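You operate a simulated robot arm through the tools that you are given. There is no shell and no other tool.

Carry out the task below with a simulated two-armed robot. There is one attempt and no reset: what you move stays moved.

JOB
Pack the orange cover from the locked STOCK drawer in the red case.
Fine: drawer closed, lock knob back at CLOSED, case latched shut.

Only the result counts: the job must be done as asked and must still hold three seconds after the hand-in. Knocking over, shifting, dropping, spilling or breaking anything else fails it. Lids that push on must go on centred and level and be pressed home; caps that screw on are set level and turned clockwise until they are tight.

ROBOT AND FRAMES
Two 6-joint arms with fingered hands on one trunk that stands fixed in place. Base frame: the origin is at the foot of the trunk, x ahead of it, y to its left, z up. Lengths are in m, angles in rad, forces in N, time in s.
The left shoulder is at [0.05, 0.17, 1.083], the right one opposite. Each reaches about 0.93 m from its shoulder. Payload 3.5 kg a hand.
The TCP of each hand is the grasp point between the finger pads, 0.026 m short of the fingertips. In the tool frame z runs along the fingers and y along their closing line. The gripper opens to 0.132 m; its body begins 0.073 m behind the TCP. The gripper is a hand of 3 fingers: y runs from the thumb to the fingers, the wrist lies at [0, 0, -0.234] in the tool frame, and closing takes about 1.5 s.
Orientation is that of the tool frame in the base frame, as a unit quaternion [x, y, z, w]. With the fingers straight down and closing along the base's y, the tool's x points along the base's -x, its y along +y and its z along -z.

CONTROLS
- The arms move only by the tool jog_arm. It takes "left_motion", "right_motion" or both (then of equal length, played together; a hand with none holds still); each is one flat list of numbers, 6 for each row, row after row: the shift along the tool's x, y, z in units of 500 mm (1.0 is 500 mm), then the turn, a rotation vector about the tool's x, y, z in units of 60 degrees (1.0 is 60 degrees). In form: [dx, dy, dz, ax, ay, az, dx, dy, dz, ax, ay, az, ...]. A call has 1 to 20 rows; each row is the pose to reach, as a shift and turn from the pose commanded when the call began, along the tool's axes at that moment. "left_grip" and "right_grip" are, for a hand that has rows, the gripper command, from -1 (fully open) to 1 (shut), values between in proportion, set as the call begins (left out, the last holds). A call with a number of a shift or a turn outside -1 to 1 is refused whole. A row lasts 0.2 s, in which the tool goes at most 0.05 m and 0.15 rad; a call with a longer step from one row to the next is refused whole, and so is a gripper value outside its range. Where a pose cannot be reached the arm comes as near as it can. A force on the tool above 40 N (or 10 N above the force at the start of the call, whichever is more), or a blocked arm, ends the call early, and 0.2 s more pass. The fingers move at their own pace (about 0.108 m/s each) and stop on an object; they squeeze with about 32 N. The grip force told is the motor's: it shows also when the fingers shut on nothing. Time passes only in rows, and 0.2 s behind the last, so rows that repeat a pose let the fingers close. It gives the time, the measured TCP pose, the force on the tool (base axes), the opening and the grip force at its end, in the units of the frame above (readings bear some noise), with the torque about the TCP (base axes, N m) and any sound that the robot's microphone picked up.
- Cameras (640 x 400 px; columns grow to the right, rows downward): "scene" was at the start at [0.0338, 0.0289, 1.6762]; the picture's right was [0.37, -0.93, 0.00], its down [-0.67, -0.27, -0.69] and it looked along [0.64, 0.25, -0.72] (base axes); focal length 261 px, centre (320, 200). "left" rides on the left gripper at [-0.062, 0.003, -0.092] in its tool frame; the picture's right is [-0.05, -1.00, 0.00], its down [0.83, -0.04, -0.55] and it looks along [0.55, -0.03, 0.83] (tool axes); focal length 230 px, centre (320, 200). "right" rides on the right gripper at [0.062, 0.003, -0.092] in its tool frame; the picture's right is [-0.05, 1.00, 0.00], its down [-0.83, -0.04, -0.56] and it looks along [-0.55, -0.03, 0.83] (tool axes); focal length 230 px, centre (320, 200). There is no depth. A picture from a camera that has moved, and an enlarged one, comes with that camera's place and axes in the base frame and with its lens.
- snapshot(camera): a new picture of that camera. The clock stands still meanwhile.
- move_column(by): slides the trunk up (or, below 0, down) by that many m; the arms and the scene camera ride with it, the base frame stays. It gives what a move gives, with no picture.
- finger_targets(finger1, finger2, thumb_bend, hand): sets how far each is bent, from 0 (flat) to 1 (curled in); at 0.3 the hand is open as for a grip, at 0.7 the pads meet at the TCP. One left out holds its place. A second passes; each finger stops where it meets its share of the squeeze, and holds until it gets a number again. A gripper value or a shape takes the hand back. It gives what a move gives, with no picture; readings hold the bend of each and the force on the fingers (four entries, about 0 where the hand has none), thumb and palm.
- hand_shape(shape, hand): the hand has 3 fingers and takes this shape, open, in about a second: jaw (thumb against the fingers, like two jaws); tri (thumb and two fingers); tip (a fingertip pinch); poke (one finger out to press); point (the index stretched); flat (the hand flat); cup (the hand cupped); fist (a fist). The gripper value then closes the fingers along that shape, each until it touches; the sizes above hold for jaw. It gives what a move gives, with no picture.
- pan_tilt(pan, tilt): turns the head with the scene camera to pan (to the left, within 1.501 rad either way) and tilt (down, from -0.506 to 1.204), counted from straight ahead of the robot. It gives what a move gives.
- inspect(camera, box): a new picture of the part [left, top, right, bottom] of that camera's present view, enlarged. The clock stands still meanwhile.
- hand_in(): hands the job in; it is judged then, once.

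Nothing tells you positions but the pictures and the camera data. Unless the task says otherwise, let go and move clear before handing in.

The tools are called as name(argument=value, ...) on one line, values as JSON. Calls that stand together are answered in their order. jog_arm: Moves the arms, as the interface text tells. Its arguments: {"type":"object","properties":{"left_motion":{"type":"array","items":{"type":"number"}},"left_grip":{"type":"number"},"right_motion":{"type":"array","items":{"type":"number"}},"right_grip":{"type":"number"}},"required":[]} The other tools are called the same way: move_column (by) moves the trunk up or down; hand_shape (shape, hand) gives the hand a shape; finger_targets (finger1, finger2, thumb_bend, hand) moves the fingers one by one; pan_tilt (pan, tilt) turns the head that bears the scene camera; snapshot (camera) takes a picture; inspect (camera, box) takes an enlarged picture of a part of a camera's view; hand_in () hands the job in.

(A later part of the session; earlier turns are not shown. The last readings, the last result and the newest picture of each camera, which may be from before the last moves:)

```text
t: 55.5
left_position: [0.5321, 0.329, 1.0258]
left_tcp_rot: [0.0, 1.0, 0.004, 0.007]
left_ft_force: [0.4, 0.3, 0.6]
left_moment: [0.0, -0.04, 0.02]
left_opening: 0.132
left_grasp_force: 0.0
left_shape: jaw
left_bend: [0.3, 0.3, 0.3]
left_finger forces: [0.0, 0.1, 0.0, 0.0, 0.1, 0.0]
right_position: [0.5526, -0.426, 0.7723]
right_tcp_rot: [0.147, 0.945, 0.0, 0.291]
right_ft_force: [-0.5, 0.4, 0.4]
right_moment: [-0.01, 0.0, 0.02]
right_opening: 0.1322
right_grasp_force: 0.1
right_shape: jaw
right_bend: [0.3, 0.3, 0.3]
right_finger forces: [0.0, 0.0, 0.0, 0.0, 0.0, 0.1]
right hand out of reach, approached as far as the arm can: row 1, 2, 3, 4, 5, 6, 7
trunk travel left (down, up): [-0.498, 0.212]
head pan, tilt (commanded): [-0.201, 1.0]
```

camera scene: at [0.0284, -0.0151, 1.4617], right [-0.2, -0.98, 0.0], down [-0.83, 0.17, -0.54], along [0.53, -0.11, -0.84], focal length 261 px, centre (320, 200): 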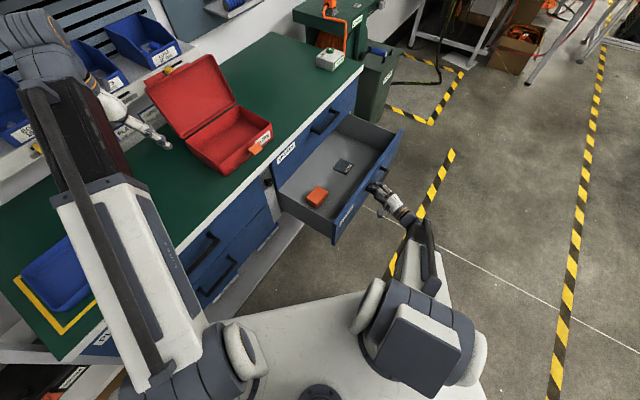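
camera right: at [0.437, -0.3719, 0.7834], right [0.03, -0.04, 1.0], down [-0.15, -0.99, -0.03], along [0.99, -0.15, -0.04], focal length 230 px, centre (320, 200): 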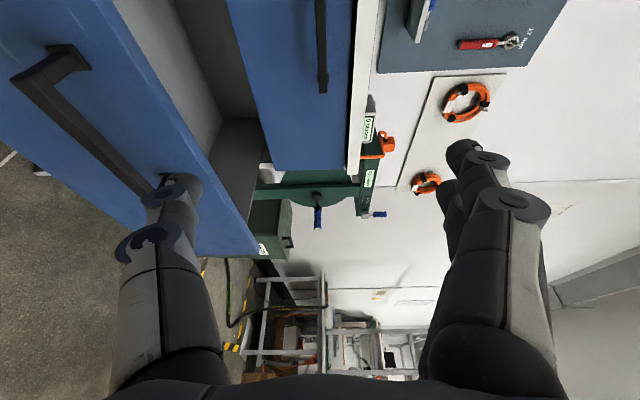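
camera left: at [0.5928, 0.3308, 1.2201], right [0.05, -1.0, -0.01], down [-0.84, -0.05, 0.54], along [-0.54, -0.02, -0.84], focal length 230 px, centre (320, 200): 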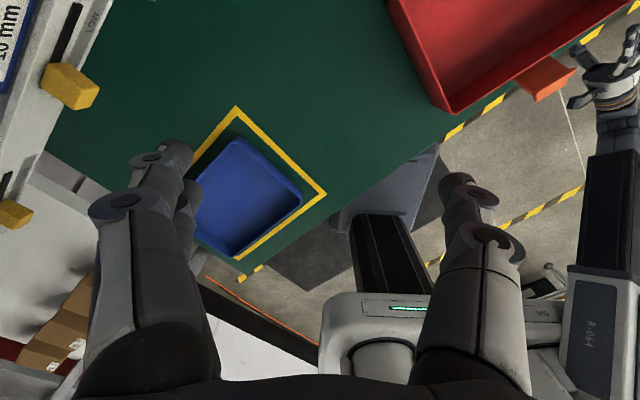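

The wrist crossed over; the hand now points mostly down. I'll complete the turn to straight down with its closing line parallel to the bench, moving over the drawer.

jog_arm(right_motion=[0.004, 0.056, -0.004, -0.024, 0.059, -0.109, 0.007, 0.113, -0.008, -0.049, 0.118, -0.218, 0.011, 0.169, -0.012, -0.073, 0.177, -0.328, 0.014, 0.226, -0.016, -0.098, 0.236, -0.437, 0.018, 0.282, -0.02, -0.122, 0.295, -0.546, 0.021, 0.339, -0.024, -0.147, 0.354, -0.655, 0.025, 0.395, -0.028, -0.171, 0.413, -0.765, 0.028, 0.452, -0.032, -0.196, 0.472, -0.874, 0.032, 0.508, -0.036, -0.22, 0.531, -0.983])

snapshot(camera="right")

```text
t: 57.5
left_position: [0.5318, 0.3283, 1.0263]
left_tcp_rot: [0.0, 1.0, 0.003, 0.008]
left_ft_force: [-0.6, -0.8, -0.6]
left_moment: [0.0, 0.01, -0.01]
left_opening: 0.1319
left_grasp_force: 0.1
left_shape: jaw
left_bend: [0.3, 0.3, 0.3]
left_finger forces: [0.0, 0.0, 0.0, 0.0, 0.0, 0.0]
right_position: [0.6002, -0.1819, 0.7992]
right_tcp_rot: [-0.367, 0.92, 0.118, 0.077]
right_ft_force: [-0.1, -0.4, 0.2]
right_moment: [-0.03, -0.01, 0.03]
right_opening: 0.1317
right_grasp_force: 0.0
right_shape: jaw
right_bend: [0.3, 0.3, 0.3]
right_finger forces: [0.1, 0.1, 0.1, 0.0, 0.0, 0.0]
right hand out of reach, approached as far as the arm can: row 1, 2, 3, 4, 5, 6, 7, 8, 9
trunk travel left (down, up): [-0.498, 0.212]
head pan, tilt (commanded): [-0.201, 1.0]
```

```text
taken
camera right: at [0.5479, -0.2436, 0.8739], right [-0.65, 0.74, 0.17], down [0.6, 0.36, 0.72], along [0.46, 0.57, -0.68], focal length 230 px, centre (320, 200)
```

right: 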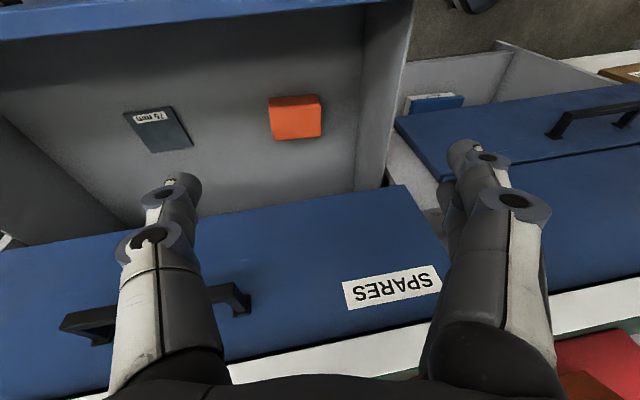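

Now I get a good view into the drawer: the orange cover and a dark packet. Let me enlarge the cover.

inspect(camera="right", box=[215, 60, 375, 160])

```text
4.00 times, centred on (295, 110) of right
camera zoom: at [0.5479, -0.2436, 0.8739], right [-0.65, 0.74, 0.17], down [0.6, 0.36, 0.72], along [0.46, 0.57, -0.68], focal length 920 px, centre (420, 560)
```

zoom: 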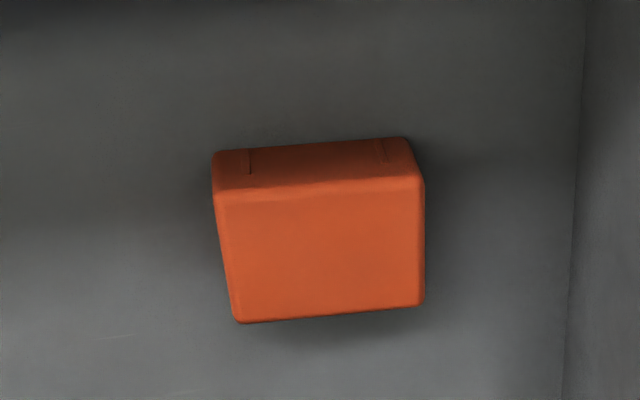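

I'll cross-check the cover's position with the scene camera now.

snapshot(camera="scene")

inspect(camera="scene", box=[260, 100, 420, 200])

```text
taken
camera scene: at [0.0275, -0.0143, 1.4618], right [-0.2, -0.98, 0.0], down [-0.82, 0.17, -0.54], along [0.53, -0.11, -0.84], focal length 261 px, centre (320, 200)
```

scene: 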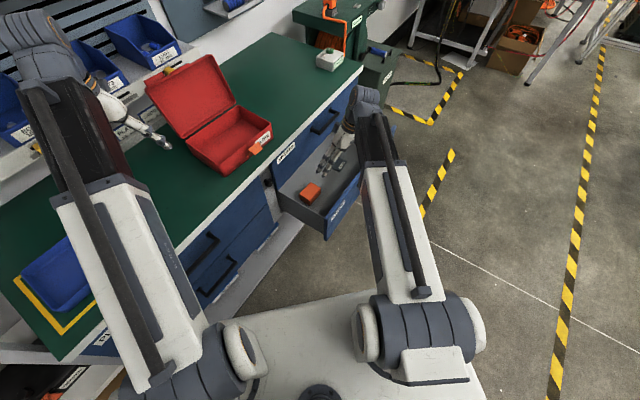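

```text
4.00 times, centred on (340, 150) of scene
camera zoom: at [0.0275, -0.0143, 1.4618], right [-0.2, -0.98, 0.0], down [-0.82, 0.17, -0.54], along [0.53, -0.11, -0.84], focal length 1045 px, centre (240, 400)
```

zoom: 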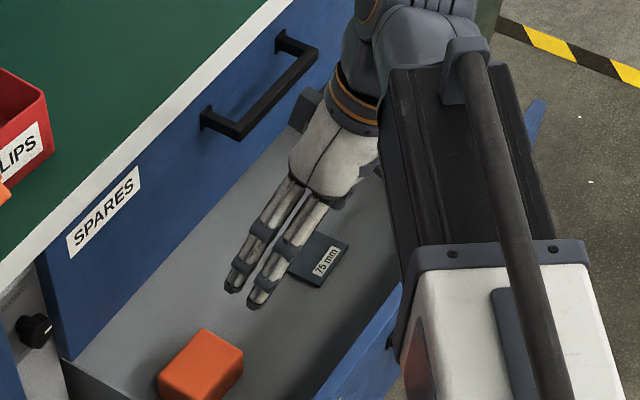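

The drawer seems to have slid in a few centimetres since I let go. I'll wait a second and compare, to see if it is still drifting.

jog_arm(right_motion=[0, 0, 0, 0, 0, 0, 0, 0, 0, 0, 0, 0, 0, 0, 0, 0, 0, 0, 0, 0, 0, 0, 0, 0, 0, 0, 0, 0, 0, 0, 0, 0, 0, 0, 0, 0, 0, 0, 0, 0, 0, 0, 0, 0, 0, 0, 0, 0])

inspect(camera="scene", box=[260, 150, 420, 250])

inspect(camera="right", box=[215, 60, 375, 160])

```text
t: 59.3
left_position: [0.5333, 0.3299, 1.027]
left_tcp_rot: [0.0, 1.0, 0.004, 0.007]
left_ft_force: [-0.1, -0.2, -0.3]
left_moment: [0.0, 0.0, 0.0]
left_opening: 0.1319
left_grasp_force: 0.1
left_shape: jaw
left_bend: [0.3, 0.3, 0.3]
left_finger forces: [0.1, 0.0, 0.0, 0.1, 0.0, 0.0]
right_position: [0.5997, -0.1821, 0.7991]
right_tcp_rot: [-0.365, 0.92, 0.117, 0.078]
right_ft_force: [-0.7, -0.2, -0.4]
right_moment: [0.02, -0.02, 0.0]
right_opening: 0.1321
right_grasp_force: 0.1
right_shape: jaw
right_bend: [0.3, 0.3, 0.3]
right_finger forces: [0.0, 0.1, 0.0, 0.0, 0.0, 0.0]
trunk travel left (down, up): [-0.498, 0.212]
head pan, tilt (commanded): [-0.201, 1.0]
```

```text
4.00 times, centred on (340, 200) of scene
camera zoom: at [0.0275, -0.0145, 1.4618], right [-0.2, -0.98, 0.0], down [-0.82, 0.17, -0.54], along [0.53, -0.11, -0.84], focal length 1045 px, centre (240, 200)
```

zoom: 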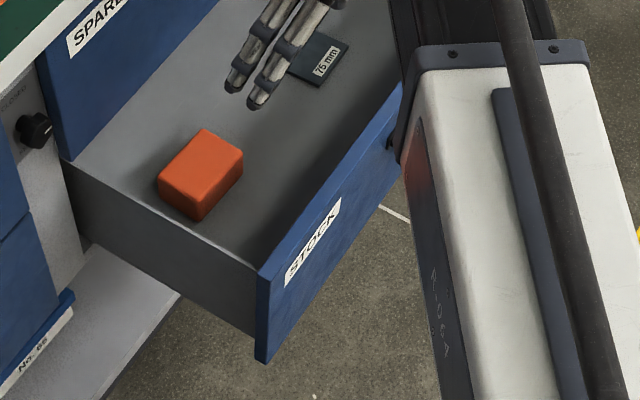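

```text
4.00 times, centred on (295, 110) of right
camera zoom: at [0.5476, -0.2438, 0.8739], right [-0.65, 0.74, 0.17], down [0.6, 0.36, 0.72], along [0.47, 0.57, -0.68], focal length 920 px, centre (420, 560)
```

zoom: 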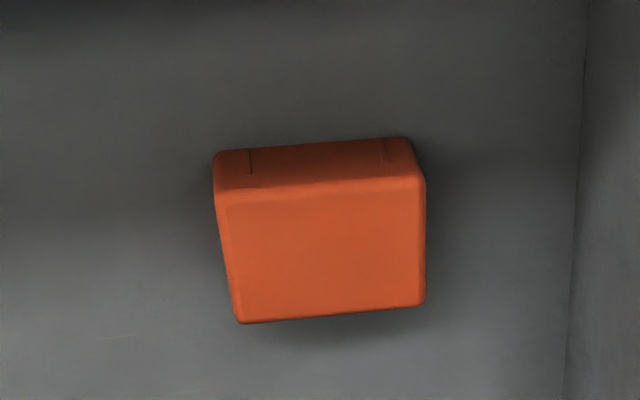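

The drawer is stable now. The cover (about 8×5–6 cm, edges along the bench) has its top centre near [0.668, -0.11, 0.537]. I'll descend with the fingers tilted 20° toward the bench, stopping above the cover.

jog_arm(right_motion=[-0.025, -0.01, 0.087, 0.036, -0.027, -0.013, -0.05, -0.021, 0.174, 0.071, -0.054, -0.027, -0.076, -0.032, 0.261, 0.107, -0.081, -0.04, -0.101, -0.042, 0.348, 0.142, -0.108, -0.053])

snapshot(camera="right")

```text
t: 60.3
left_position: [0.5334, 0.3286, 1.0269]
left_tcp_rot: [0.0, 1.0, 0.003, 0.007]
left_ft_force: [-0.5, 0.3, 0.1]
left_moment: [0.0, -0.02, -0.02]
left_opening: 0.132
left_grasp_force: 0.1
left_shape: jaw
left_bend: [0.3, 0.3, 0.3]
left_finger forces: [0.1, 0.1, 0.0, 0.0, 0.0, 0.0]
right_position: [0.6638, -0.1152, 0.6387]
right_tcp_rot: [-0.378, 0.909, 0.067, 0.16]
right_ft_force: [0.2, 0.5, -0.1]
right_moment: [-0.01, -0.01, 0.02]
right_opening: 0.132
right_grasp_force: 0.1
right_shape: jaw
right_bend: [0.3, 0.3, 0.3]
right_finger forces: [0.0, 0.0, 0.0, 0.1, 0.0, 0.0]
trunk travel left (down, up): [-0.498, 0.212]
head pan, tilt (commanded): [-0.201, 1.0]
```

```text
taken
camera right: at [0.5978, -0.1746, 0.7043], right [-0.67, 0.74, 0.02], down [0.45, 0.39, 0.81], along [0.59, 0.55, -0.59], focal length 230 px, centre (320, 200)
```

right: 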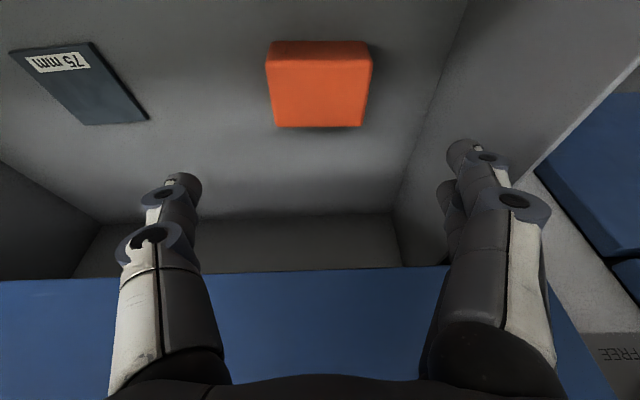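

The cover measures about 72 mm along the bench, 53 mm deep and 30 mm tall, on a floor at z≈0.507. I'll descend around it with slightly narrowed fingers.

jog_arm(right_motion=[0.014, 0.001, 0.05, 0, 0, 0, 0.028, 0.002, 0.1, 0, 0, 0, 0.042, 0.003, 0.15, 0, 0, 0, 0.05, 0.004, 0.175, 0, 0, 0, 0.055, 0.004, 0.19, 0, 0, 0], right_grip=-0.7)

snapshot(camera="right")

```text
t: 61.5
left_position: [0.5318, 0.3276, 1.0267]
left_tcp_rot: [-0.001, 1.0, 0.003, 0.008]
left_ft_force: [-0.3, 0.0, 0.1]
left_moment: [-0.01, -0.02, -0.01]
left_opening: 0.1318
left_grasp_force: 0.0
left_shape: jaw
left_bend: [0.3, 0.3, 0.3]
left_finger forces: [0.0, 0.0, 0.1, 0.0, 0.0, 0.0]
right_position: [0.6631, -0.1097, 0.5417]
right_tcp_rot: [-0.378, 0.909, 0.067, 0.16]
right_ft_force: [0.3, -0.3, 0.1]
right_moment: [0.01, 0.0, -0.01]
right_opening: 0.1124
right_grasp_force: 0.0
right_shape: jaw
right_bend: [0.54, 0.54, 0.5]
right_finger forces: [0.0, 0.0, 0.0, 0.0, 0.0, 0.0]
trunk travel left (down, up): [-0.498, 0.212]
head pan, tilt (commanded): [-0.201, 1.0]
```

```text
taken
camera right: at [0.5978, -0.1696, 0.6074], right [-0.67, 0.74, 0.02], down [0.45, 0.39, 0.8], along [0.59, 0.55, -0.59], focal length 230 px, centre (320, 200)
```

right: 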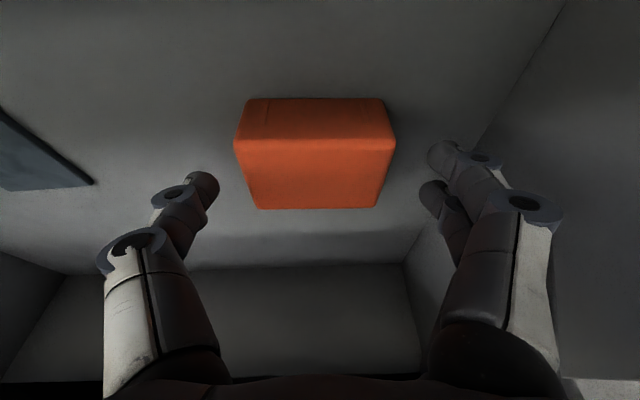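

I'll zoom in to measure the cover's exact place relative to the fingertips before closing.

inspect(camera="right", box=[200, 80, 440, 230])

```text
2.67 times, centred on (320, 155) of right
camera zoom: at [0.5978, -0.1696, 0.6074], right [-0.67, 0.74, 0.02], down [0.45, 0.39, 0.8], along [0.59, 0.55, -0.59], focal length 614 px, centre (320, 320)
```

zoom: 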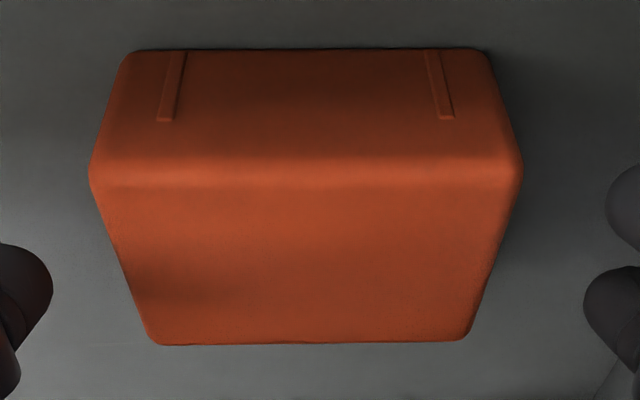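

Re-measuring, the cover top is a bit lower (z≈0.52) and its centre slightly farther in (n≈0.404). I'll shift in and step down carefully, checking for floor contact.

jog_arm(right_motion=[-0.007, -0.002, 0.015, 0, 0, 0, -0.013, -0.004, 0.03, 0, 0, 0])

jog_arm(right_motion=[0.003, 0, 0.009, 0, 0, 0, 0.005, 0, 0.014, 0, 0, 0, 0.007, 0, 0.018, 0, 0, 0])

inspect(camera="right", box=[160, 80, 480, 280])

```text
t: 62.1
left_position: [0.5325, 0.3284, 1.0256]
left_tcp_rot: [0.0, 1.0, 0.004, 0.008]
left_ft_force: [-0.5, -0.8, 0.0]
left_moment: [0.02, -0.02, 0.0]
left_opening: 0.132
left_grasp_force: 0.0
left_shape: jaw
left_bend: [0.3, 0.3, 0.3]
left_finger forces: [0.0, 0.0, 0.1, 0.0, 0.0, 0.0]
right_position: [0.6732, -0.1021, 0.5299]
right_tcp_rot: [-0.378, 0.909, 0.067, 0.16]
right_ft_force: [0.2, 0.4, -0.6]
right_moment: [-0.03, 0.03, -0.01]
right_opening: 0.1123
right_grasp_force: 0.0
right_shape: jaw
right_bend: [0.54, 0.54, 0.5]
right_finger forces: [0.0, 0.0, 0.1, 0.1, 0.1, 0.0]
trunk travel left (down, up): [-0.498, 0.212]
head pan, tilt (commanded): [-0.201, 1.0]
```

```text
t: 62.9
left_position: [0.5324, 0.3277, 1.0267]
left_tcp_rot: [0.0, 1.0, 0.004, 0.007]
left_ft_force: [-0.3, -0.3, -0.1]
left_moment: [0.01, 0.02, 0.02]
left_opening: 0.1319
left_grasp_force: 0.1
left_shape: jaw
left_bend: [0.3, 0.3, 0.3]
left_finger forces: [0.1, 0.0, 0.0, 0.0, 0.0, 0.1]
right_position: [0.6736, -0.1009, 0.5193]
right_tcp_rot: [-0.378, 0.91, 0.068, 0.16]
right_ft_force: [0.2, -0.2, -0.1]
right_moment: [-0.01, 0.02, -0.02]
right_opening: 0.1125
right_grasp_force: 0.0
right_shape: jaw
right_bend: [0.54, 0.54, 0.5]
right_finger forces: [0.0, 0.0, 0.0, 0.1, 0.1, 0.0]
trunk travel left (down, up): [-0.498, 0.212]
head pan, tilt (commanded): [-0.201, 1.0]
```

```text
2.00 times, centred on (320, 180) of right
camera zoom: at [0.6066, -0.1603, 0.5848], right [-0.67, 0.74, 0.02], down [0.45, 0.39, 0.8], along [0.59, 0.55, -0.59], focal length 460 px, centre (320, 240)
```

zoom: 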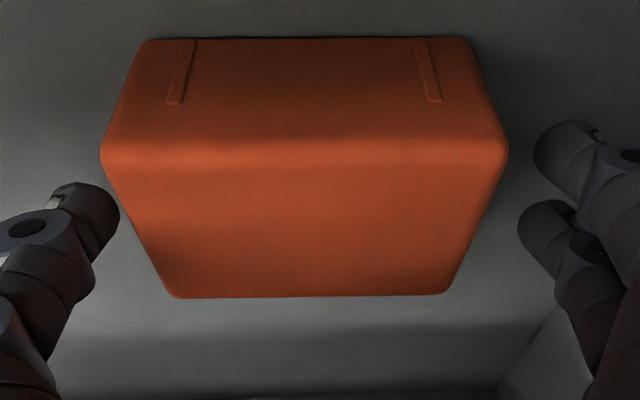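

Confirmed: the cover spans z≈0.483–0.521, about 78 mm wide. I'll lower 6 mm more and close the fingers on its ends.

jog_arm(right_motion=[0.004, 0, 0.011, 0, 0, 0])

jog_arm(right_motion=[0, 0, 0, 0, 0, 0, 0, 0, 0, 0, 0, 0, 0, 0, 0, 0, 0, 0, 0, 0, 0, 0, 0, 0, 0, 0, 0, 0, 0, 0], right_grip=1.0)

inspect(camera="right", box=[160, 80, 480, 280])

```text
t: 63.3
left_position: [0.5325, 0.3276, 1.0265]
left_tcp_rot: [0.0, 1.0, 0.004, 0.008]
left_ft_force: [-0.6, 0.1, -0.4]
left_moment: [-0.03, -0.01, -0.04]
left_opening: 0.1317
left_grasp_force: 0.1
left_shape: jaw
left_bend: [0.3, 0.3, 0.3]
left_finger forces: [0.0, 0.0, 0.1, 0.1, 0.0, 0.0]
right_position: [0.6734, -0.1017, 0.5146]
right_tcp_rot: [-0.378, 0.909, 0.067, 0.16]
right_ft_force: [-0.5, 0.8, -0.7]
right_moment: [0.0, 0.0, 0.04]
right_opening: 0.1127
right_grasp_force: 0.0
right_shape: jaw
right_bend: [0.54, 0.54, 0.5]
right_finger forces: [0.0, 0.0, 0.1, 0.0, 0.0, 0.0]
trunk travel left (down, up): [-0.498, 0.212]
head pan, tilt (commanded): [-0.201, 1.0]
```

```text
t: 64.5
left_position: [0.533, 0.3285, 1.0262]
left_tcp_rot: [0.0, 1.0, 0.004, 0.007]
left_ft_force: [0.2, -0.3, 0.2]
left_moment: [0.0, 0.0, 0.0]
left_opening: 0.1318
left_grasp_force: 0.0
left_shape: jaw
left_bend: [0.3, 0.3, 0.3]
left_finger forces: [0.0, 0.0, 0.0, 0.0, 0.0, 0.1]
right_position: [0.6736, -0.0997, 0.5132]
right_tcp_rot: [-0.378, 0.909, 0.067, 0.159]
right_ft_force: [0.2, 0.4, -0.3]
right_moment: [0.02, -0.03, -0.02]
right_opening: 0.0796
right_grasp_force: 32.5
right_shape: jaw
right_bend: [0.71, 0.71, 0.71]
right_finger forces: [14.3, 14.4, 0.1, 0.1, 28.7, 0.1]
trunk travel left (down, up): [-0.498, 0.212]
head pan, tilt (commanded): [-0.201, 1.0]
```

```text
2.00 times, centred on (320, 180) of right
camera zoom: at [0.6069, -0.1604, 0.5788], right [-0.67, 0.74, 0.02], down [0.45, 0.39, 0.8], along [0.59, 0.55, -0.59], focal length 460 px, centre (320, 240)
```

zoom: 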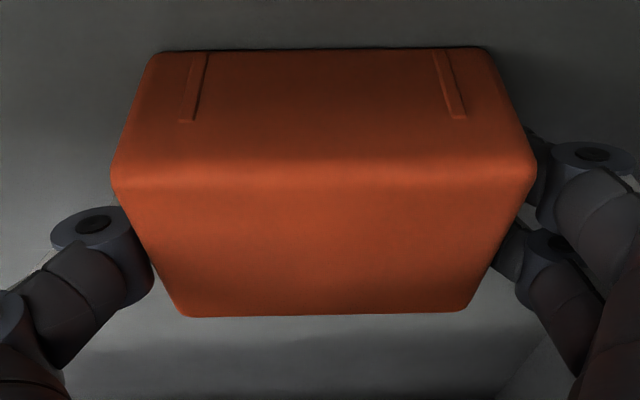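

The cover is firmly gripped (opening 80 mm). I'll lift it, drawing it away from under the bench edge as it rises.

jog_arm(right_motion=[-0.024, 0, -0.066, 0, 0, 0, -0.048, 0, -0.131, 0, 0, 0, -0.028, 0, -0.223, 0, 0, 0, -0.008, 0, -0.316, 0, 0, 0, 0.011, 0, -0.408, 0, 0, 0, 0.016, 0, -0.484, 0, 0, 0])

snapshot(camera="right")

snapshot(camera="scene")

```text
t: 65.9
left_position: [0.532, 0.3291, 1.0269]
left_tcp_rot: [0.0, 1.0, 0.004, 0.007]
left_ft_force: [-0.7, -0.3, -0.4]
left_moment: [0.02, 0.01, -0.02]
left_opening: 0.1316
left_grasp_force: 0.1
left_shape: jaw
left_bend: [0.3, 0.3, 0.3]
left_finger forces: [0.1, 0.0, 0.0, 0.1, 0.0, 0.1]
right_position: [0.6126, -0.1663, 0.7393]
right_tcp_rot: [-0.378, 0.909, 0.067, 0.159]
right_ft_force: [-0.2, -0.6, -0.9]
right_moment: [-0.01, 0.03, 0.04]
right_opening: 0.0795
right_grasp_force: 31.9
right_shape: jaw
right_bend: [0.71, 0.71, 0.71]
right_finger forces: [14.4, 14.4, 0.0, 0.0, 28.8, 0.0]
trunk travel left (down, up): [-0.498, 0.212]
head pan, tilt (commanded): [-0.201, 1.0]
```

```text
taken
camera right: at [0.5454, -0.226, 0.804], right [-0.67, 0.74, 0.02], down [0.45, 0.39, 0.8], along [0.59, 0.55, -0.59], focal length 230 px, centre (320, 200)
```

right: 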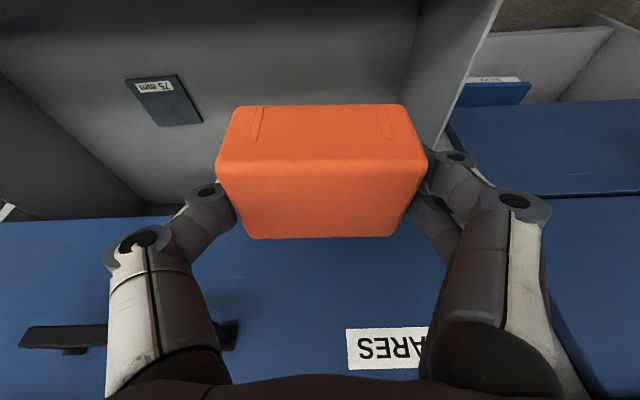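

```text
taken
camera scene: at [0.0274, -0.0145, 1.4618], right [-0.2, -0.98, 0.0], down [-0.82, 0.17, -0.54], along [0.53, -0.11, -0.84], focal length 261 px, centre (320, 200)
```

scene: 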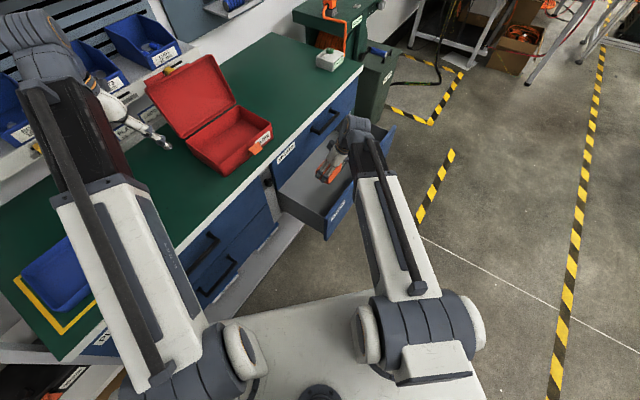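

The cover is out of the drawer. I'll raise the trunk 0.2 m so both hands are above bench height, then study the case.

move_column(by=0.2)

pan_tilt(pan=0.2, tilt=0.85)

snapshot(camera="scene")

snapshot(camera="left")

```text
t: 68.1
left_position: [0.5326, 0.3277, 1.2254]
left_tcp_rot: [-0.001, 1.0, 0.004, 0.007]
left_ft_force: [0.0, -0.1, -0.5]
left_moment: [0.01, 0.0, -0.01]
left_opening: 0.1318
left_grasp_force: 0.1
left_shape: jaw
left_bend: [0.3, 0.3, 0.3]
left_finger forces: [0.0, 0.1, 0.1, 0.0, 0.0, 0.0]
right_position: [0.612, -0.1654, 0.9377]
right_tcp_rot: [-0.378, 0.909, 0.067, 0.16]
right_ft_force: [-0.4, -0.2, -0.2]
right_moment: [0.01, -0.02, 0.0]
right_opening: 0.0792
right_grasp_force: 32.1
right_shape: jaw
right_bend: [0.71, 0.71, 0.71]
right_finger forces: [14.4, 14.3, 0.0, 0.0, 28.9, 0.1]
trunk travel left (down, up): [-0.698, 0.012]
head pan, tilt (commanded): [-0.201, 1.0]
```

```text
t: 68.9
left_position: [0.5314, 0.3281, 1.2263]
left_tcp_rot: [-0.001, 1.0, 0.003, 0.007]
left_ft_force: [-0.8, 0.1, 0.3]
left_moment: [-0.01, -0.01, 0.02]
left_opening: 0.1321
left_grasp_force: 0.1
left_shape: jaw
left_bend: [0.3, 0.3, 0.3]
left_finger forces: [0.1, 0.0, 0.0, 0.0, 0.0, 0.0]
right_position: [0.6117, -0.1655, 0.9388]
right_tcp_rot: [-0.377, 0.91, 0.066, 0.16]
right_ft_force: [-0.5, -0.2, -0.8]
right_moment: [-0.02, -0.01, -0.01]
right_opening: 0.0794
right_grasp_force: 32.1
right_shape: jaw
right_bend: [0.71, 0.71, 0.71]
right_finger forces: [14.4, 14.4, 0.0, 0.1, 28.8, 0.0]
trunk travel left (down, up): [-0.698, 0.012]
head pan, tilt (commanded): [0.201, 0.85]
```

```text
taken
camera scene: at [0.0359, 0.0149, 1.6729], right [0.2, -0.98, 0.0], down [-0.74, -0.15, -0.66], along [0.65, 0.13, -0.75], focal length 261 px, centre (320, 200)
```

scene: 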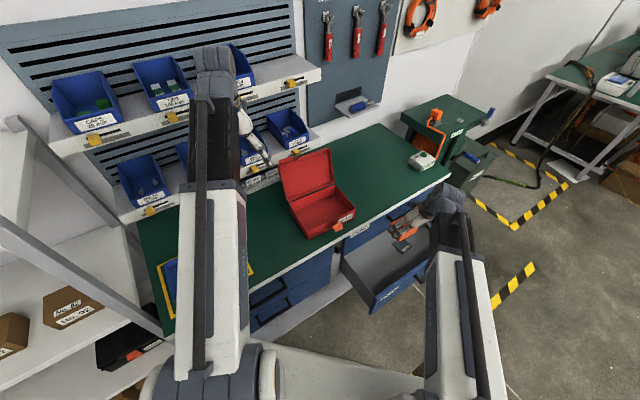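

```text
taken
camera left: at [0.5927, 0.3308, 1.3199], right [0.05, -1.0, -0.01], down [-0.84, -0.05, 0.54], along [-0.54, -0.02, -0.84], focal length 230 px, centre (320, 200)
```

left: 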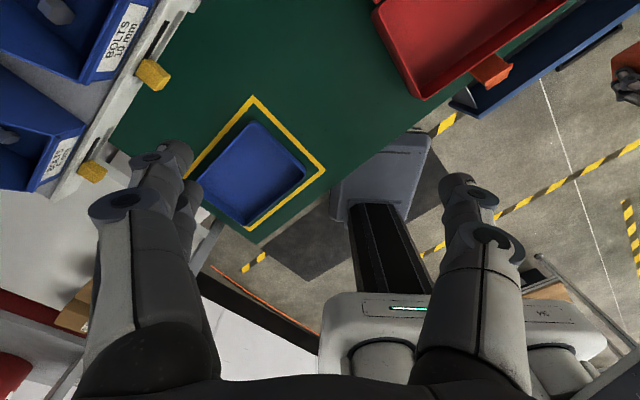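

I'll bring the cover up and across to in front of and above the case, so the right camera can look into it.

jog_arm(right_motion=[-0.06, 0.04, -0.075, 0, 0, 0, -0.1, 0.11, -0.12, 0, 0, 0, -0.14, 0.18, -0.16, 0, 0, 0, -0.18, 0.25, -0.19, 0, 0, 0, -0.225, 0.325, -0.218, 0, 0, 0, -0.268, 0.398, -0.244, 0, 0, 0])

snapshot(camera="right")

inspect(camera="scene", box=[240, 130, 400, 230])

```text
refused: row 1 steps farther than a row can; nothing moved
```

```text
taken
camera right: at [0.5458, -0.2258, 1.0037], right [-0.67, 0.74, 0.02], down [0.45, 0.39, 0.8], along [0.59, 0.55, -0.59], focal length 230 px, centre (320, 200)
```

right: 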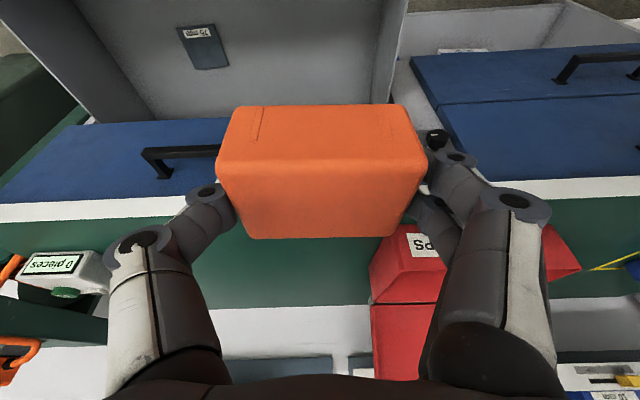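

```text
4.00 times, centred on (320, 180) of scene
camera zoom: at [0.0359, 0.0149, 1.6729], right [0.2, -0.98, 0.0], down [-0.74, -0.15, -0.66], along [0.65, 0.13, -0.75], focal length 1045 px, centre (320, 280)
```

zoom: 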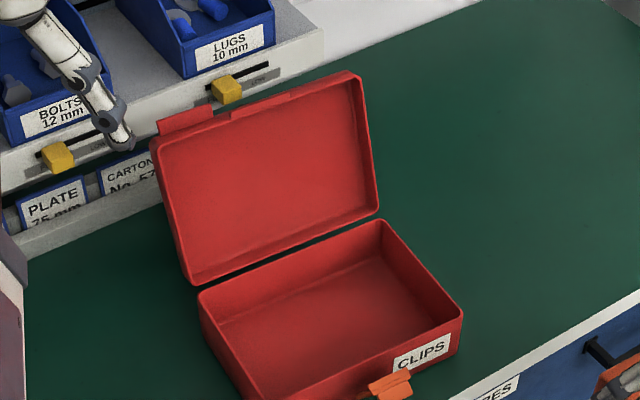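

The first row was just too long; I'll resend with smaller steps.

jog_arm(right_motion=[-0.045, 0.03, -0.06, 0, 0, 0, -0.085, 0.09, -0.11, 0, 0, 0, -0.12, 0.16, -0.15, 0, 0, 0, -0.155, 0.23, -0.18, 0, 0, 0, -0.19, 0.295, -0.205, 0, 0, 0, -0.23, 0.35, -0.225, 0, 0, 0, -0.268, 0.398, -0.244, 0, 0, 0])

snapshot(camera="right")

```text
t: 70.5
left_position: [0.5314, 0.3282, 1.2256]
left_tcp_rot: [0.0, 1.0, 0.003, 0.007]
left_ft_force: [0.1, -0.3, -0.1]
left_moment: [0.02, -0.06, -0.01]
left_opening: 0.1319
left_grasp_force: 0.1
left_shape: jaw
left_bend: [0.3, 0.3, 0.3]
left_finger forces: [0.1, 0.1, 0.1, 0.1, 0.0, 0.1]
right_position: [0.5391, 0.009, 1.0978]
right_tcp_rot: [-0.381, 0.902, 0.114, 0.167]
right_ft_force: [0.7, -0.7, -1.6]
right_moment: [0.0, 0.01, -0.01]
right_opening: 0.0796
right_grasp_force: 31.9
right_shape: jaw
right_bend: [0.71, 0.71, 0.71]
right_finger forces: [14.3, 14.5, 0.1, 0.1, 28.8, 0.1]
right hand out of reach, approached as far as the arm can: row 2, 3, 4, 5, 6, 7
trunk travel left (down, up): [-0.698, 0.012]
head pan, tilt (commanded): [0.201, 0.85]
```

```text
taken
camera right: at [0.4749, -0.0587, 1.1595], right [-0.69, 0.72, 0.1], down [0.46, 0.33, 0.83], along [0.56, 0.62, -0.55], focal length 230 px, centre (320, 200)
```

right: 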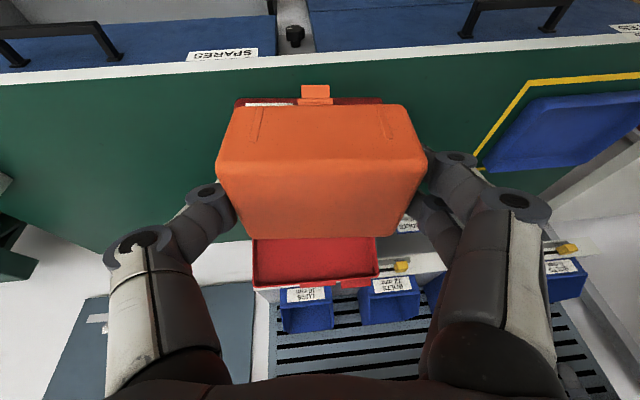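

The right shoulder apparently can't yaw farther inward than about 13°, so I'll have to lean the hand left to reach into the case. First I need the case's exact geometry from two views.

inspect(camera="scene", box=[260, 140, 380, 240])

inspect(camera="left", box=[350, 0, 590, 150])

```text
4.00 times, centred on (320, 190) of scene
camera zoom: at [0.0359, 0.0153, 1.6729], right [0.2, -0.98, 0.0], down [-0.74, -0.15, -0.66], along [0.65, 0.13, -0.75], focal length 1045 px, centre (320, 240)
```

zoom: 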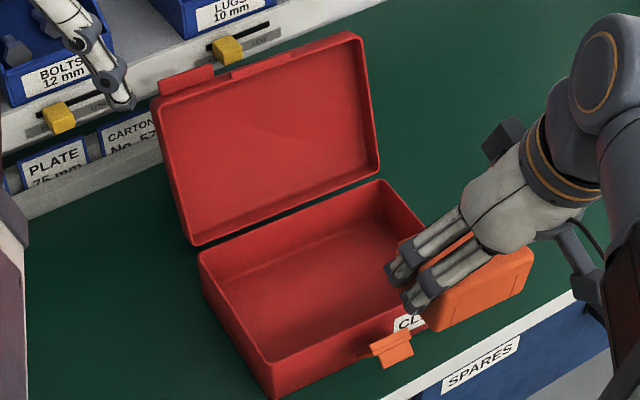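

```text
2.67 times, centred on (470, 75) of left
camera zoom: at [0.5927, 0.331, 1.3198], right [0.05, -1.0, -0.01], down [-0.84, -0.05, 0.54], along [-0.54, -0.02, -0.84], focal length 614 px, centre (-80, 533)
```

zoom: 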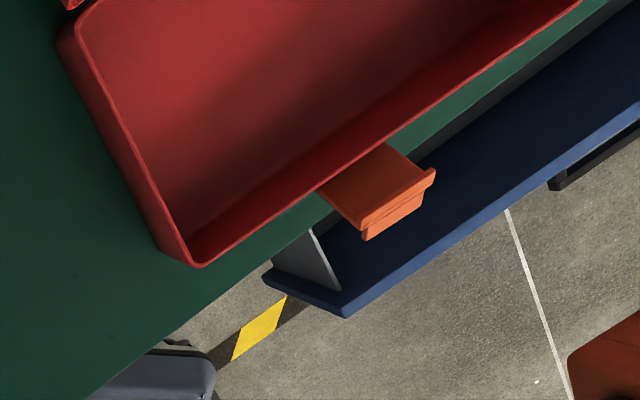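

The case sits with its rim at z≈0.91 (bench top ≈0.855), interior about n 0.495–0.64, s 0.275–0.475, with an orange latch flap folded out in front. I'll lean the hand left and bring the cover above the right-hand half of the case.

jog_arm(right_motion=[-0.046, -0.014, 0.052, -0.033, -0.052, -0.082, -0.092, -0.028, 0.104, -0.065, -0.103, -0.164, -0.137, -0.043, 0.157, -0.098, -0.155, -0.245, -0.183, -0.057, 0.209, -0.13, -0.206, -0.327, -0.229, -0.071, 0.261, -0.163, -0.258, -0.409])

snapshot(camera="right")

inspect(camera="scene", box=[260, 140, 420, 240])

```text
t: 71.7
left_position: [0.5339, 0.3277, 1.2259]
left_tcp_rot: [-0.001, 1.0, 0.003, 0.007]
left_ft_force: [-0.2, 0.5, 0.2]
left_moment: [0.01, -0.01, 0.0]
left_opening: 0.132
left_grasp_force: 0.1
left_shape: jaw
left_bend: [0.3, 0.3, 0.3]
left_finger forces: [0.1, 0.1, 0.0, 0.0, 0.0, 0.0]
right_position: [0.6666, 0.1025, 1.0202]
right_tcp_rot: [-0.559, 0.756, 0.202, 0.274]
right_ft_force: [-0.1, -0.4, -0.5]
right_moment: [0.02, -0.02, 0.0]
right_opening: 0.0797
right_grasp_force: 31.8
right_shape: jaw
right_bend: [0.71, 0.71, 0.71]
right_finger forces: [14.4, 14.3, 0.0, 0.0, 28.9, 0.0]
trunk travel left (down, up): [-0.698, 0.012]
head pan, tilt (commanded): [0.201, 0.85]
```

```text
taken
camera right: at [0.6317, 0.0032, 1.0514], right [-0.94, 0.33, 0.03], down [0.12, 0.26, 0.96], along [0.31, 0.91, -0.29], focal length 230 px, centre (320, 200)
```

right: 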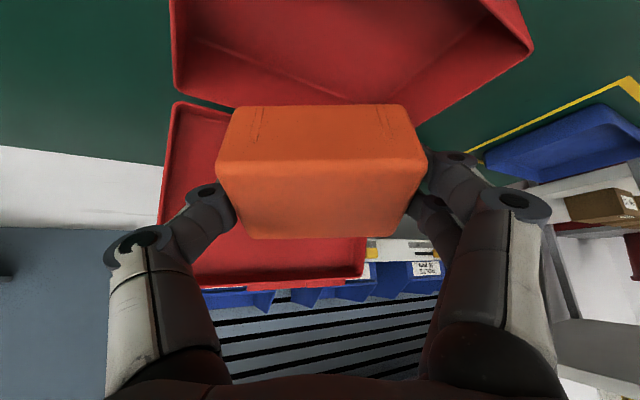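

```text
4.00 times, centred on (340, 190) of scene
camera zoom: at [0.0364, 0.0152, 1.6729], right [0.2, -0.98, 0.0], down [-0.74, -0.15, -0.66], along [0.65, 0.13, -0.75], focal length 1045 px, centre (240, 240)
```

zoom: 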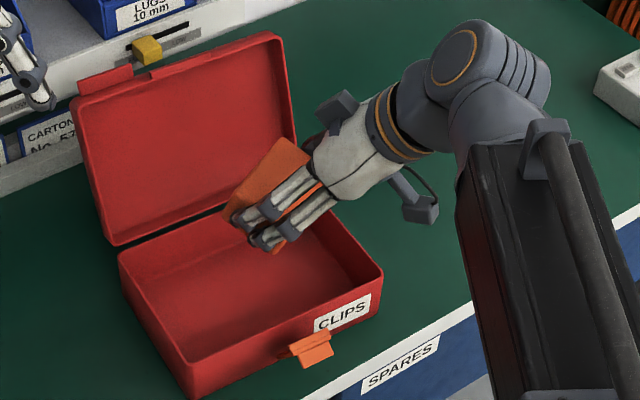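

The hand reached the leaned pose exactly above the case. I'll lower the cover straight down into it, slowly.

jog_arm(right_motion=[0.0576, 0, 0.0691, 0, 0, 0, 0.1088, 0, 0.1306, 0, 0, 0])

inspect(camera="scene", box=[260, 140, 420, 240])

snapshot(camera="right")

```text
t: 72.3
left_position: [0.5321, 0.3278, 1.2252]
left_tcp_rot: [0.001, 1.0, 0.003, 0.007]
left_ft_force: [0.9, -0.2, -0.4]
left_moment: [-0.03, -0.04, 0.02]
left_opening: 0.1319
left_grasp_force: 0.0
left_shape: jaw
left_bend: [0.3, 0.3, 0.3]
left_finger forces: [0.0, 0.1, 0.0, 0.1, 0.1, 0.0]
right_position: [0.6676, 0.1042, 0.9377]
right_tcp_rot: [-0.558, 0.757, 0.202, 0.274]
right_ft_force: [0.4, -0.1, -0.2]
right_moment: [0.02, 0.01, 0.0]
right_opening: 0.0797
right_grasp_force: 32.4
right_shape: jaw
right_bend: [0.71, 0.71, 0.71]
right_finger forces: [14.3, 14.5, 0.0, 0.0, 28.8, 0.0]
trunk travel left (down, up): [-0.698, 0.012]
head pan, tilt (commanded): [0.201, 0.85]
```

```text
4.00 times, centred on (340, 190) of scene
camera zoom: at [0.0361, 0.015, 1.673], right [0.2, -0.98, 0.0], down [-0.74, -0.15, -0.66], along [0.65, 0.13, -0.75], focal length 1045 px, centre (240, 240)
```

zoom: 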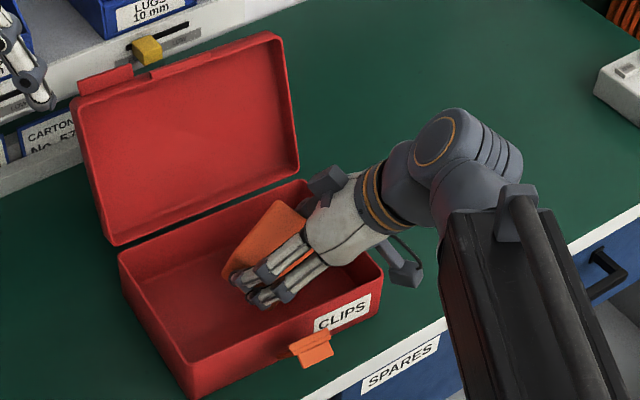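

```text
taken
camera right: at [0.6328, 0.0052, 0.9687], right [-0.94, 0.33, 0.03], down [0.13, 0.26, 0.96], along [0.31, 0.91, -0.29], focal length 230 px, centre (320, 200)
```

right: 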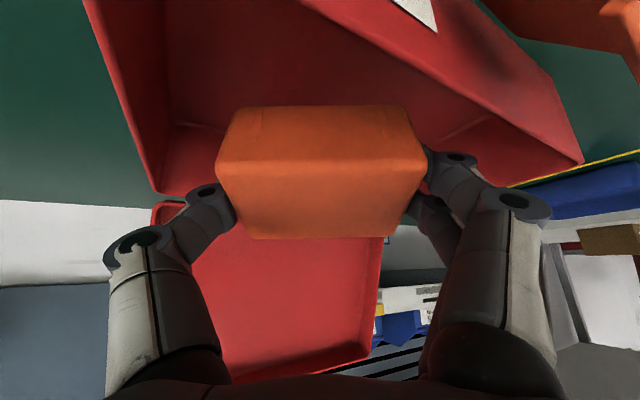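

The cover is going in cleanly, still above the rim at the hand. I'll keep lowering in small steps and watch the force.

jog_arm(right_motion=[0.0128, 0, 0.0154, 0, 0, 0, 0.0256, 0, 0.0307, 0, 0, 0])

inspect(camera="scene", box=[280, 150, 400, 225])

snapshot(camera="right")

```text
t: 72.9
left_position: [0.5333, 0.3281, 1.2255]
left_tcp_rot: [0.0, 1.0, 0.004, 0.008]
left_ft_force: [-0.1, -0.4, 0.2]
left_moment: [-0.03, -0.04, 0.01]
left_opening: 0.1321
left_grasp_force: 0.1
left_shape: jaw
left_bend: [0.3, 0.3, 0.3]
left_finger forces: [0.0, 0.0, 0.0, 0.1, 0.1, 0.0]
right_position: [0.668, 0.1035, 0.9157]
right_tcp_rot: [-0.557, 0.758, 0.202, 0.273]
right_ft_force: [0.7, -0.1, -0.6]
right_moment: [0.0, 0.0, -0.02]
right_opening: 0.0795
right_grasp_force: 31.9
right_shape: jaw
right_bend: [0.71, 0.71, 0.71]
right_finger forces: [14.3, 14.4, 0.0, 0.0, 28.8, 0.1]
trunk travel left (down, up): [-0.698, 0.012]
head pan, tilt (commanded): [0.201, 0.85]
```

```text
5.33 times, centred on (340, 188) of scene
camera zoom: at [0.0359, 0.015, 1.6729], right [0.2, -0.98, 0.0], down [-0.74, -0.15, -0.66], along [0.65, 0.13, -0.75], focal length 1393 px, centre (213, 267)
```

zoom: 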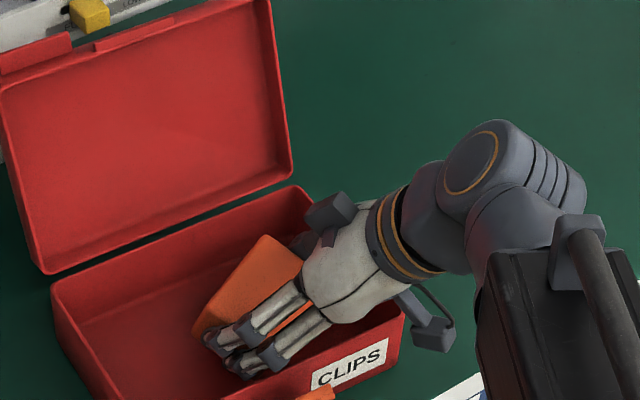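

```text
taken
camera right: at [0.6322, 0.0033, 0.9472], right [-0.94, 0.33, 0.03], down [0.13, 0.26, 0.96], along [0.31, 0.91, -0.29], focal length 230 px, centre (320, 200)
```

right: 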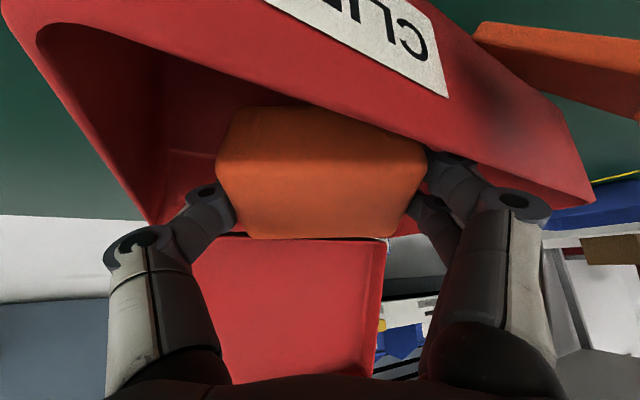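

Still no contact. A bit lower until the cover touches the case floor.

jog_arm(right_motion=[0.0064, 0, 0.0077, 0, 0, 0, 0.0128, 0, 0.0154, 0, 0, 0])

jog_arm(right_motion=[0.0064, 0, 0.0077, 0, 0, 0, 0.0096, 0, 0.0115, 0, 0, 0])

snapshot(camera="right")

```text
t: 73.5
left_position: [0.5314, 0.3289, 1.2265]
left_tcp_rot: [0.0, 1.0, 0.002, 0.008]
left_ft_force: [0.7, -0.3, 0.8]
left_moment: [-0.03, -0.03, -0.03]
left_opening: 0.1319
left_grasp_force: 0.1
left_shape: jaw
left_bend: [0.3, 0.3, 0.3]
left_finger forces: [0.0, 0.0, 0.1, 0.0, 0.1, 0.1]
right_position: [0.6679, 0.1045, 0.9095]
right_tcp_rot: [-0.557, 0.757, 0.201, 0.276]
right_ft_force: [6.0, 5.8, 20.6]
right_moment: [-0.36, 0.82, -0.16]
right_opening: 0.0794
right_grasp_force: 32.3
right_shape: jaw
right_bend: [0.71, 0.71, 0.71]
right_finger forces: [30.9, 15.7, 0.1, 0.0, 29.5, 0.1]
trunk travel left (down, up): [-0.698, 0.012]
head pan, tilt (commanded): [0.201, 0.85]
```

```text
t: 74.1
left_position: [0.5308, 0.3274, 1.227]
left_tcp_rot: [0.001, 1.0, 0.002, 0.008]
left_ft_force: [-0.7, 0.7, -0.2]
left_moment: [0.03, 0.01, 0.0]
left_opening: 0.1316
left_grasp_force: 0.0
left_shape: jaw
left_bend: [0.3, 0.3, 0.3]
left_finger forces: [0.1, 0.0, 0.0, 0.1, 0.1, 0.0]
right_position: [0.6639, 0.1027, 0.8977]
right_tcp_rot: [-0.558, 0.757, 0.201, 0.275]
right_ft_force: [-1.1, 2.5, 24.0]
right_moment: [-0.11, 0.3, -0.06]
right_opening: 0.0784
right_grasp_force: 32.0
right_shape: jaw
right_bend: [0.72, 0.71, 0.72]
right_finger forces: [21.6, 16.2, 0.1, 0.0, 28.9, 0.1]
trunk travel left (down, up): [-0.698, 0.012]
head pan, tilt (commanded): [0.201, 0.85]
```

```text
taken
camera right: at [0.6292, 0.0037, 0.9289], right [-0.94, 0.33, 0.03], down [0.12, 0.26, 0.96], along [0.31, 0.91, -0.28], focal length 230 px, centre (320, 200)
```

right: 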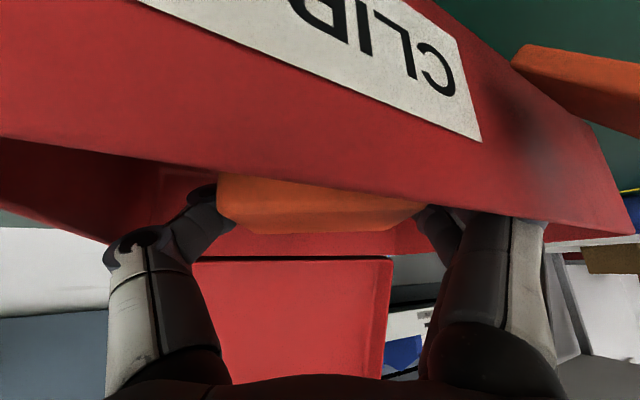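

Contact with about 24 N upward; the cover seems to be settling. I'll check from the scene camera before releasing.

inspect(camera="scene", box=[280, 150, 400, 225])

snapshot(camera="left")

```text
5.33 times, centred on (340, 188) of scene
camera zoom: at [0.0333, 0.0153, 1.6731], right [0.2, -0.98, 0.0], down [-0.74, -0.15, -0.66], along [0.65, 0.13, -0.75], focal length 1393 px, centre (213, 267)
```

zoom: 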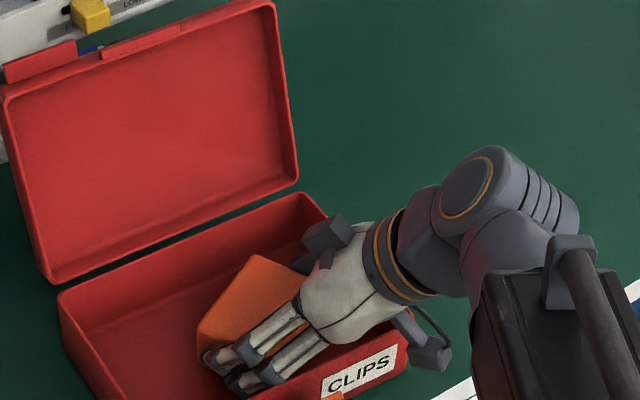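

```text
taken
camera left: at [0.5907, 0.331, 1.321], right [0.05, -1.0, -0.01], down [-0.84, -0.05, 0.54], along [-0.54, -0.02, -0.84], focal length 230 px, centre (320, 200)
```

left: 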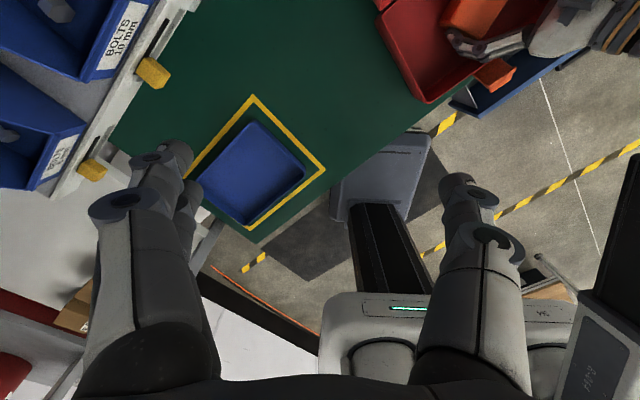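

I'll compare the case's position with the earlier left view to make sure it hasn't been shifted.

inspect(camera="left", box=[350, 0, 590, 150])

```text
2.67 times, centred on (470, 75) of left
camera zoom: at [0.5907, 0.331, 1.321], right [0.05, -1.0, -0.01], down [-0.84, -0.05, 0.54], along [-0.54, -0.02, -0.84], focal length 614 px, centre (-80, 533)
```

zoom: 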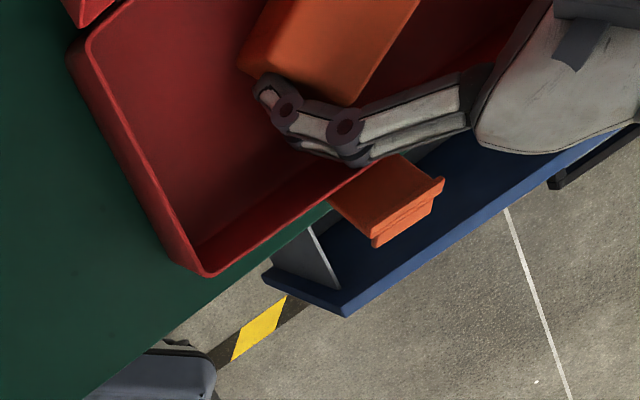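

The hand's knuckles touched the front rim and nudged the case about 8 mm toward me; the cover is now essentially on the case floor. I'll release it gently and lift straight up.

jog_arm(right_motion=[0, 0, 0, 0, 0, 0, 0, 0, 0, 0, 0, 0, 0, 0, 0, 0, 0, 0], right_grip=-0.5)

inspect(camera="left", box=[350, 0, 590, 150])

inspect(camera="scene", box=[280, 150, 400, 225])

```text
t: 74.9
left_position: [0.5324, 0.3289, 1.2256]
left_tcp_rot: [0.0, 1.0, 0.003, 0.007]
left_ft_force: [0.1, -0.2, -0.3]
left_moment: [0.01, 0.0, -0.01]
left_opening: 0.1316
left_grasp_force: 0.1
left_shape: jaw
left_bend: [0.3, 0.3, 0.3]
left_finger forces: [0.0, 0.1, 0.1, 0.1, 0.1, 0.0]
right_position: [0.6667, 0.1016, 0.8949]
right_tcp_rot: [-0.559, 0.757, 0.202, 0.272]
right_ft_force: [0.5, 2.7, 2.9]
right_moment: [-0.05, 0.13, -0.03]
right_opening: 0.0977
right_grasp_force: 0.1
right_shape: jaw
right_bend: [0.66, 0.64, 0.6]
right_finger forces: [4.8, 0.0, 0.0, 0.0, 2.6, 0.0]
trunk travel left (down, up): [-0.698, 0.012]
head pan, tilt (commanded): [0.201, 0.85]
```

```text
2.67 times, centred on (470, 75) of left
camera zoom: at [0.5925, 0.331, 1.3198], right [0.05, -1.0, -0.01], down [-0.84, -0.05, 0.54], along [-0.54, -0.02, -0.84], focal length 614 px, centre (-80, 533)
```

zoom: 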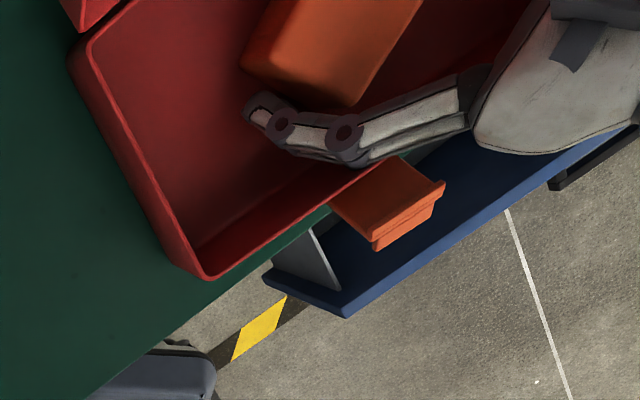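

```text
5.33 times, centred on (340, 188) of scene
camera zoom: at [0.0356, 0.0152, 1.6727], right [0.2, -0.98, 0.0], down [-0.74, -0.15, -0.66], along [0.65, 0.13, -0.75], focal length 1393 px, centre (213, 267)
```

zoom: 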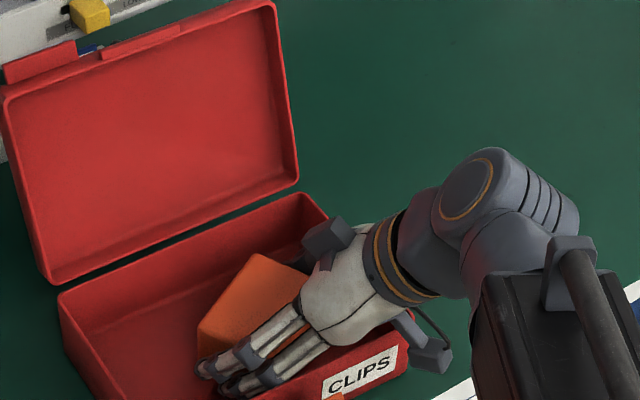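

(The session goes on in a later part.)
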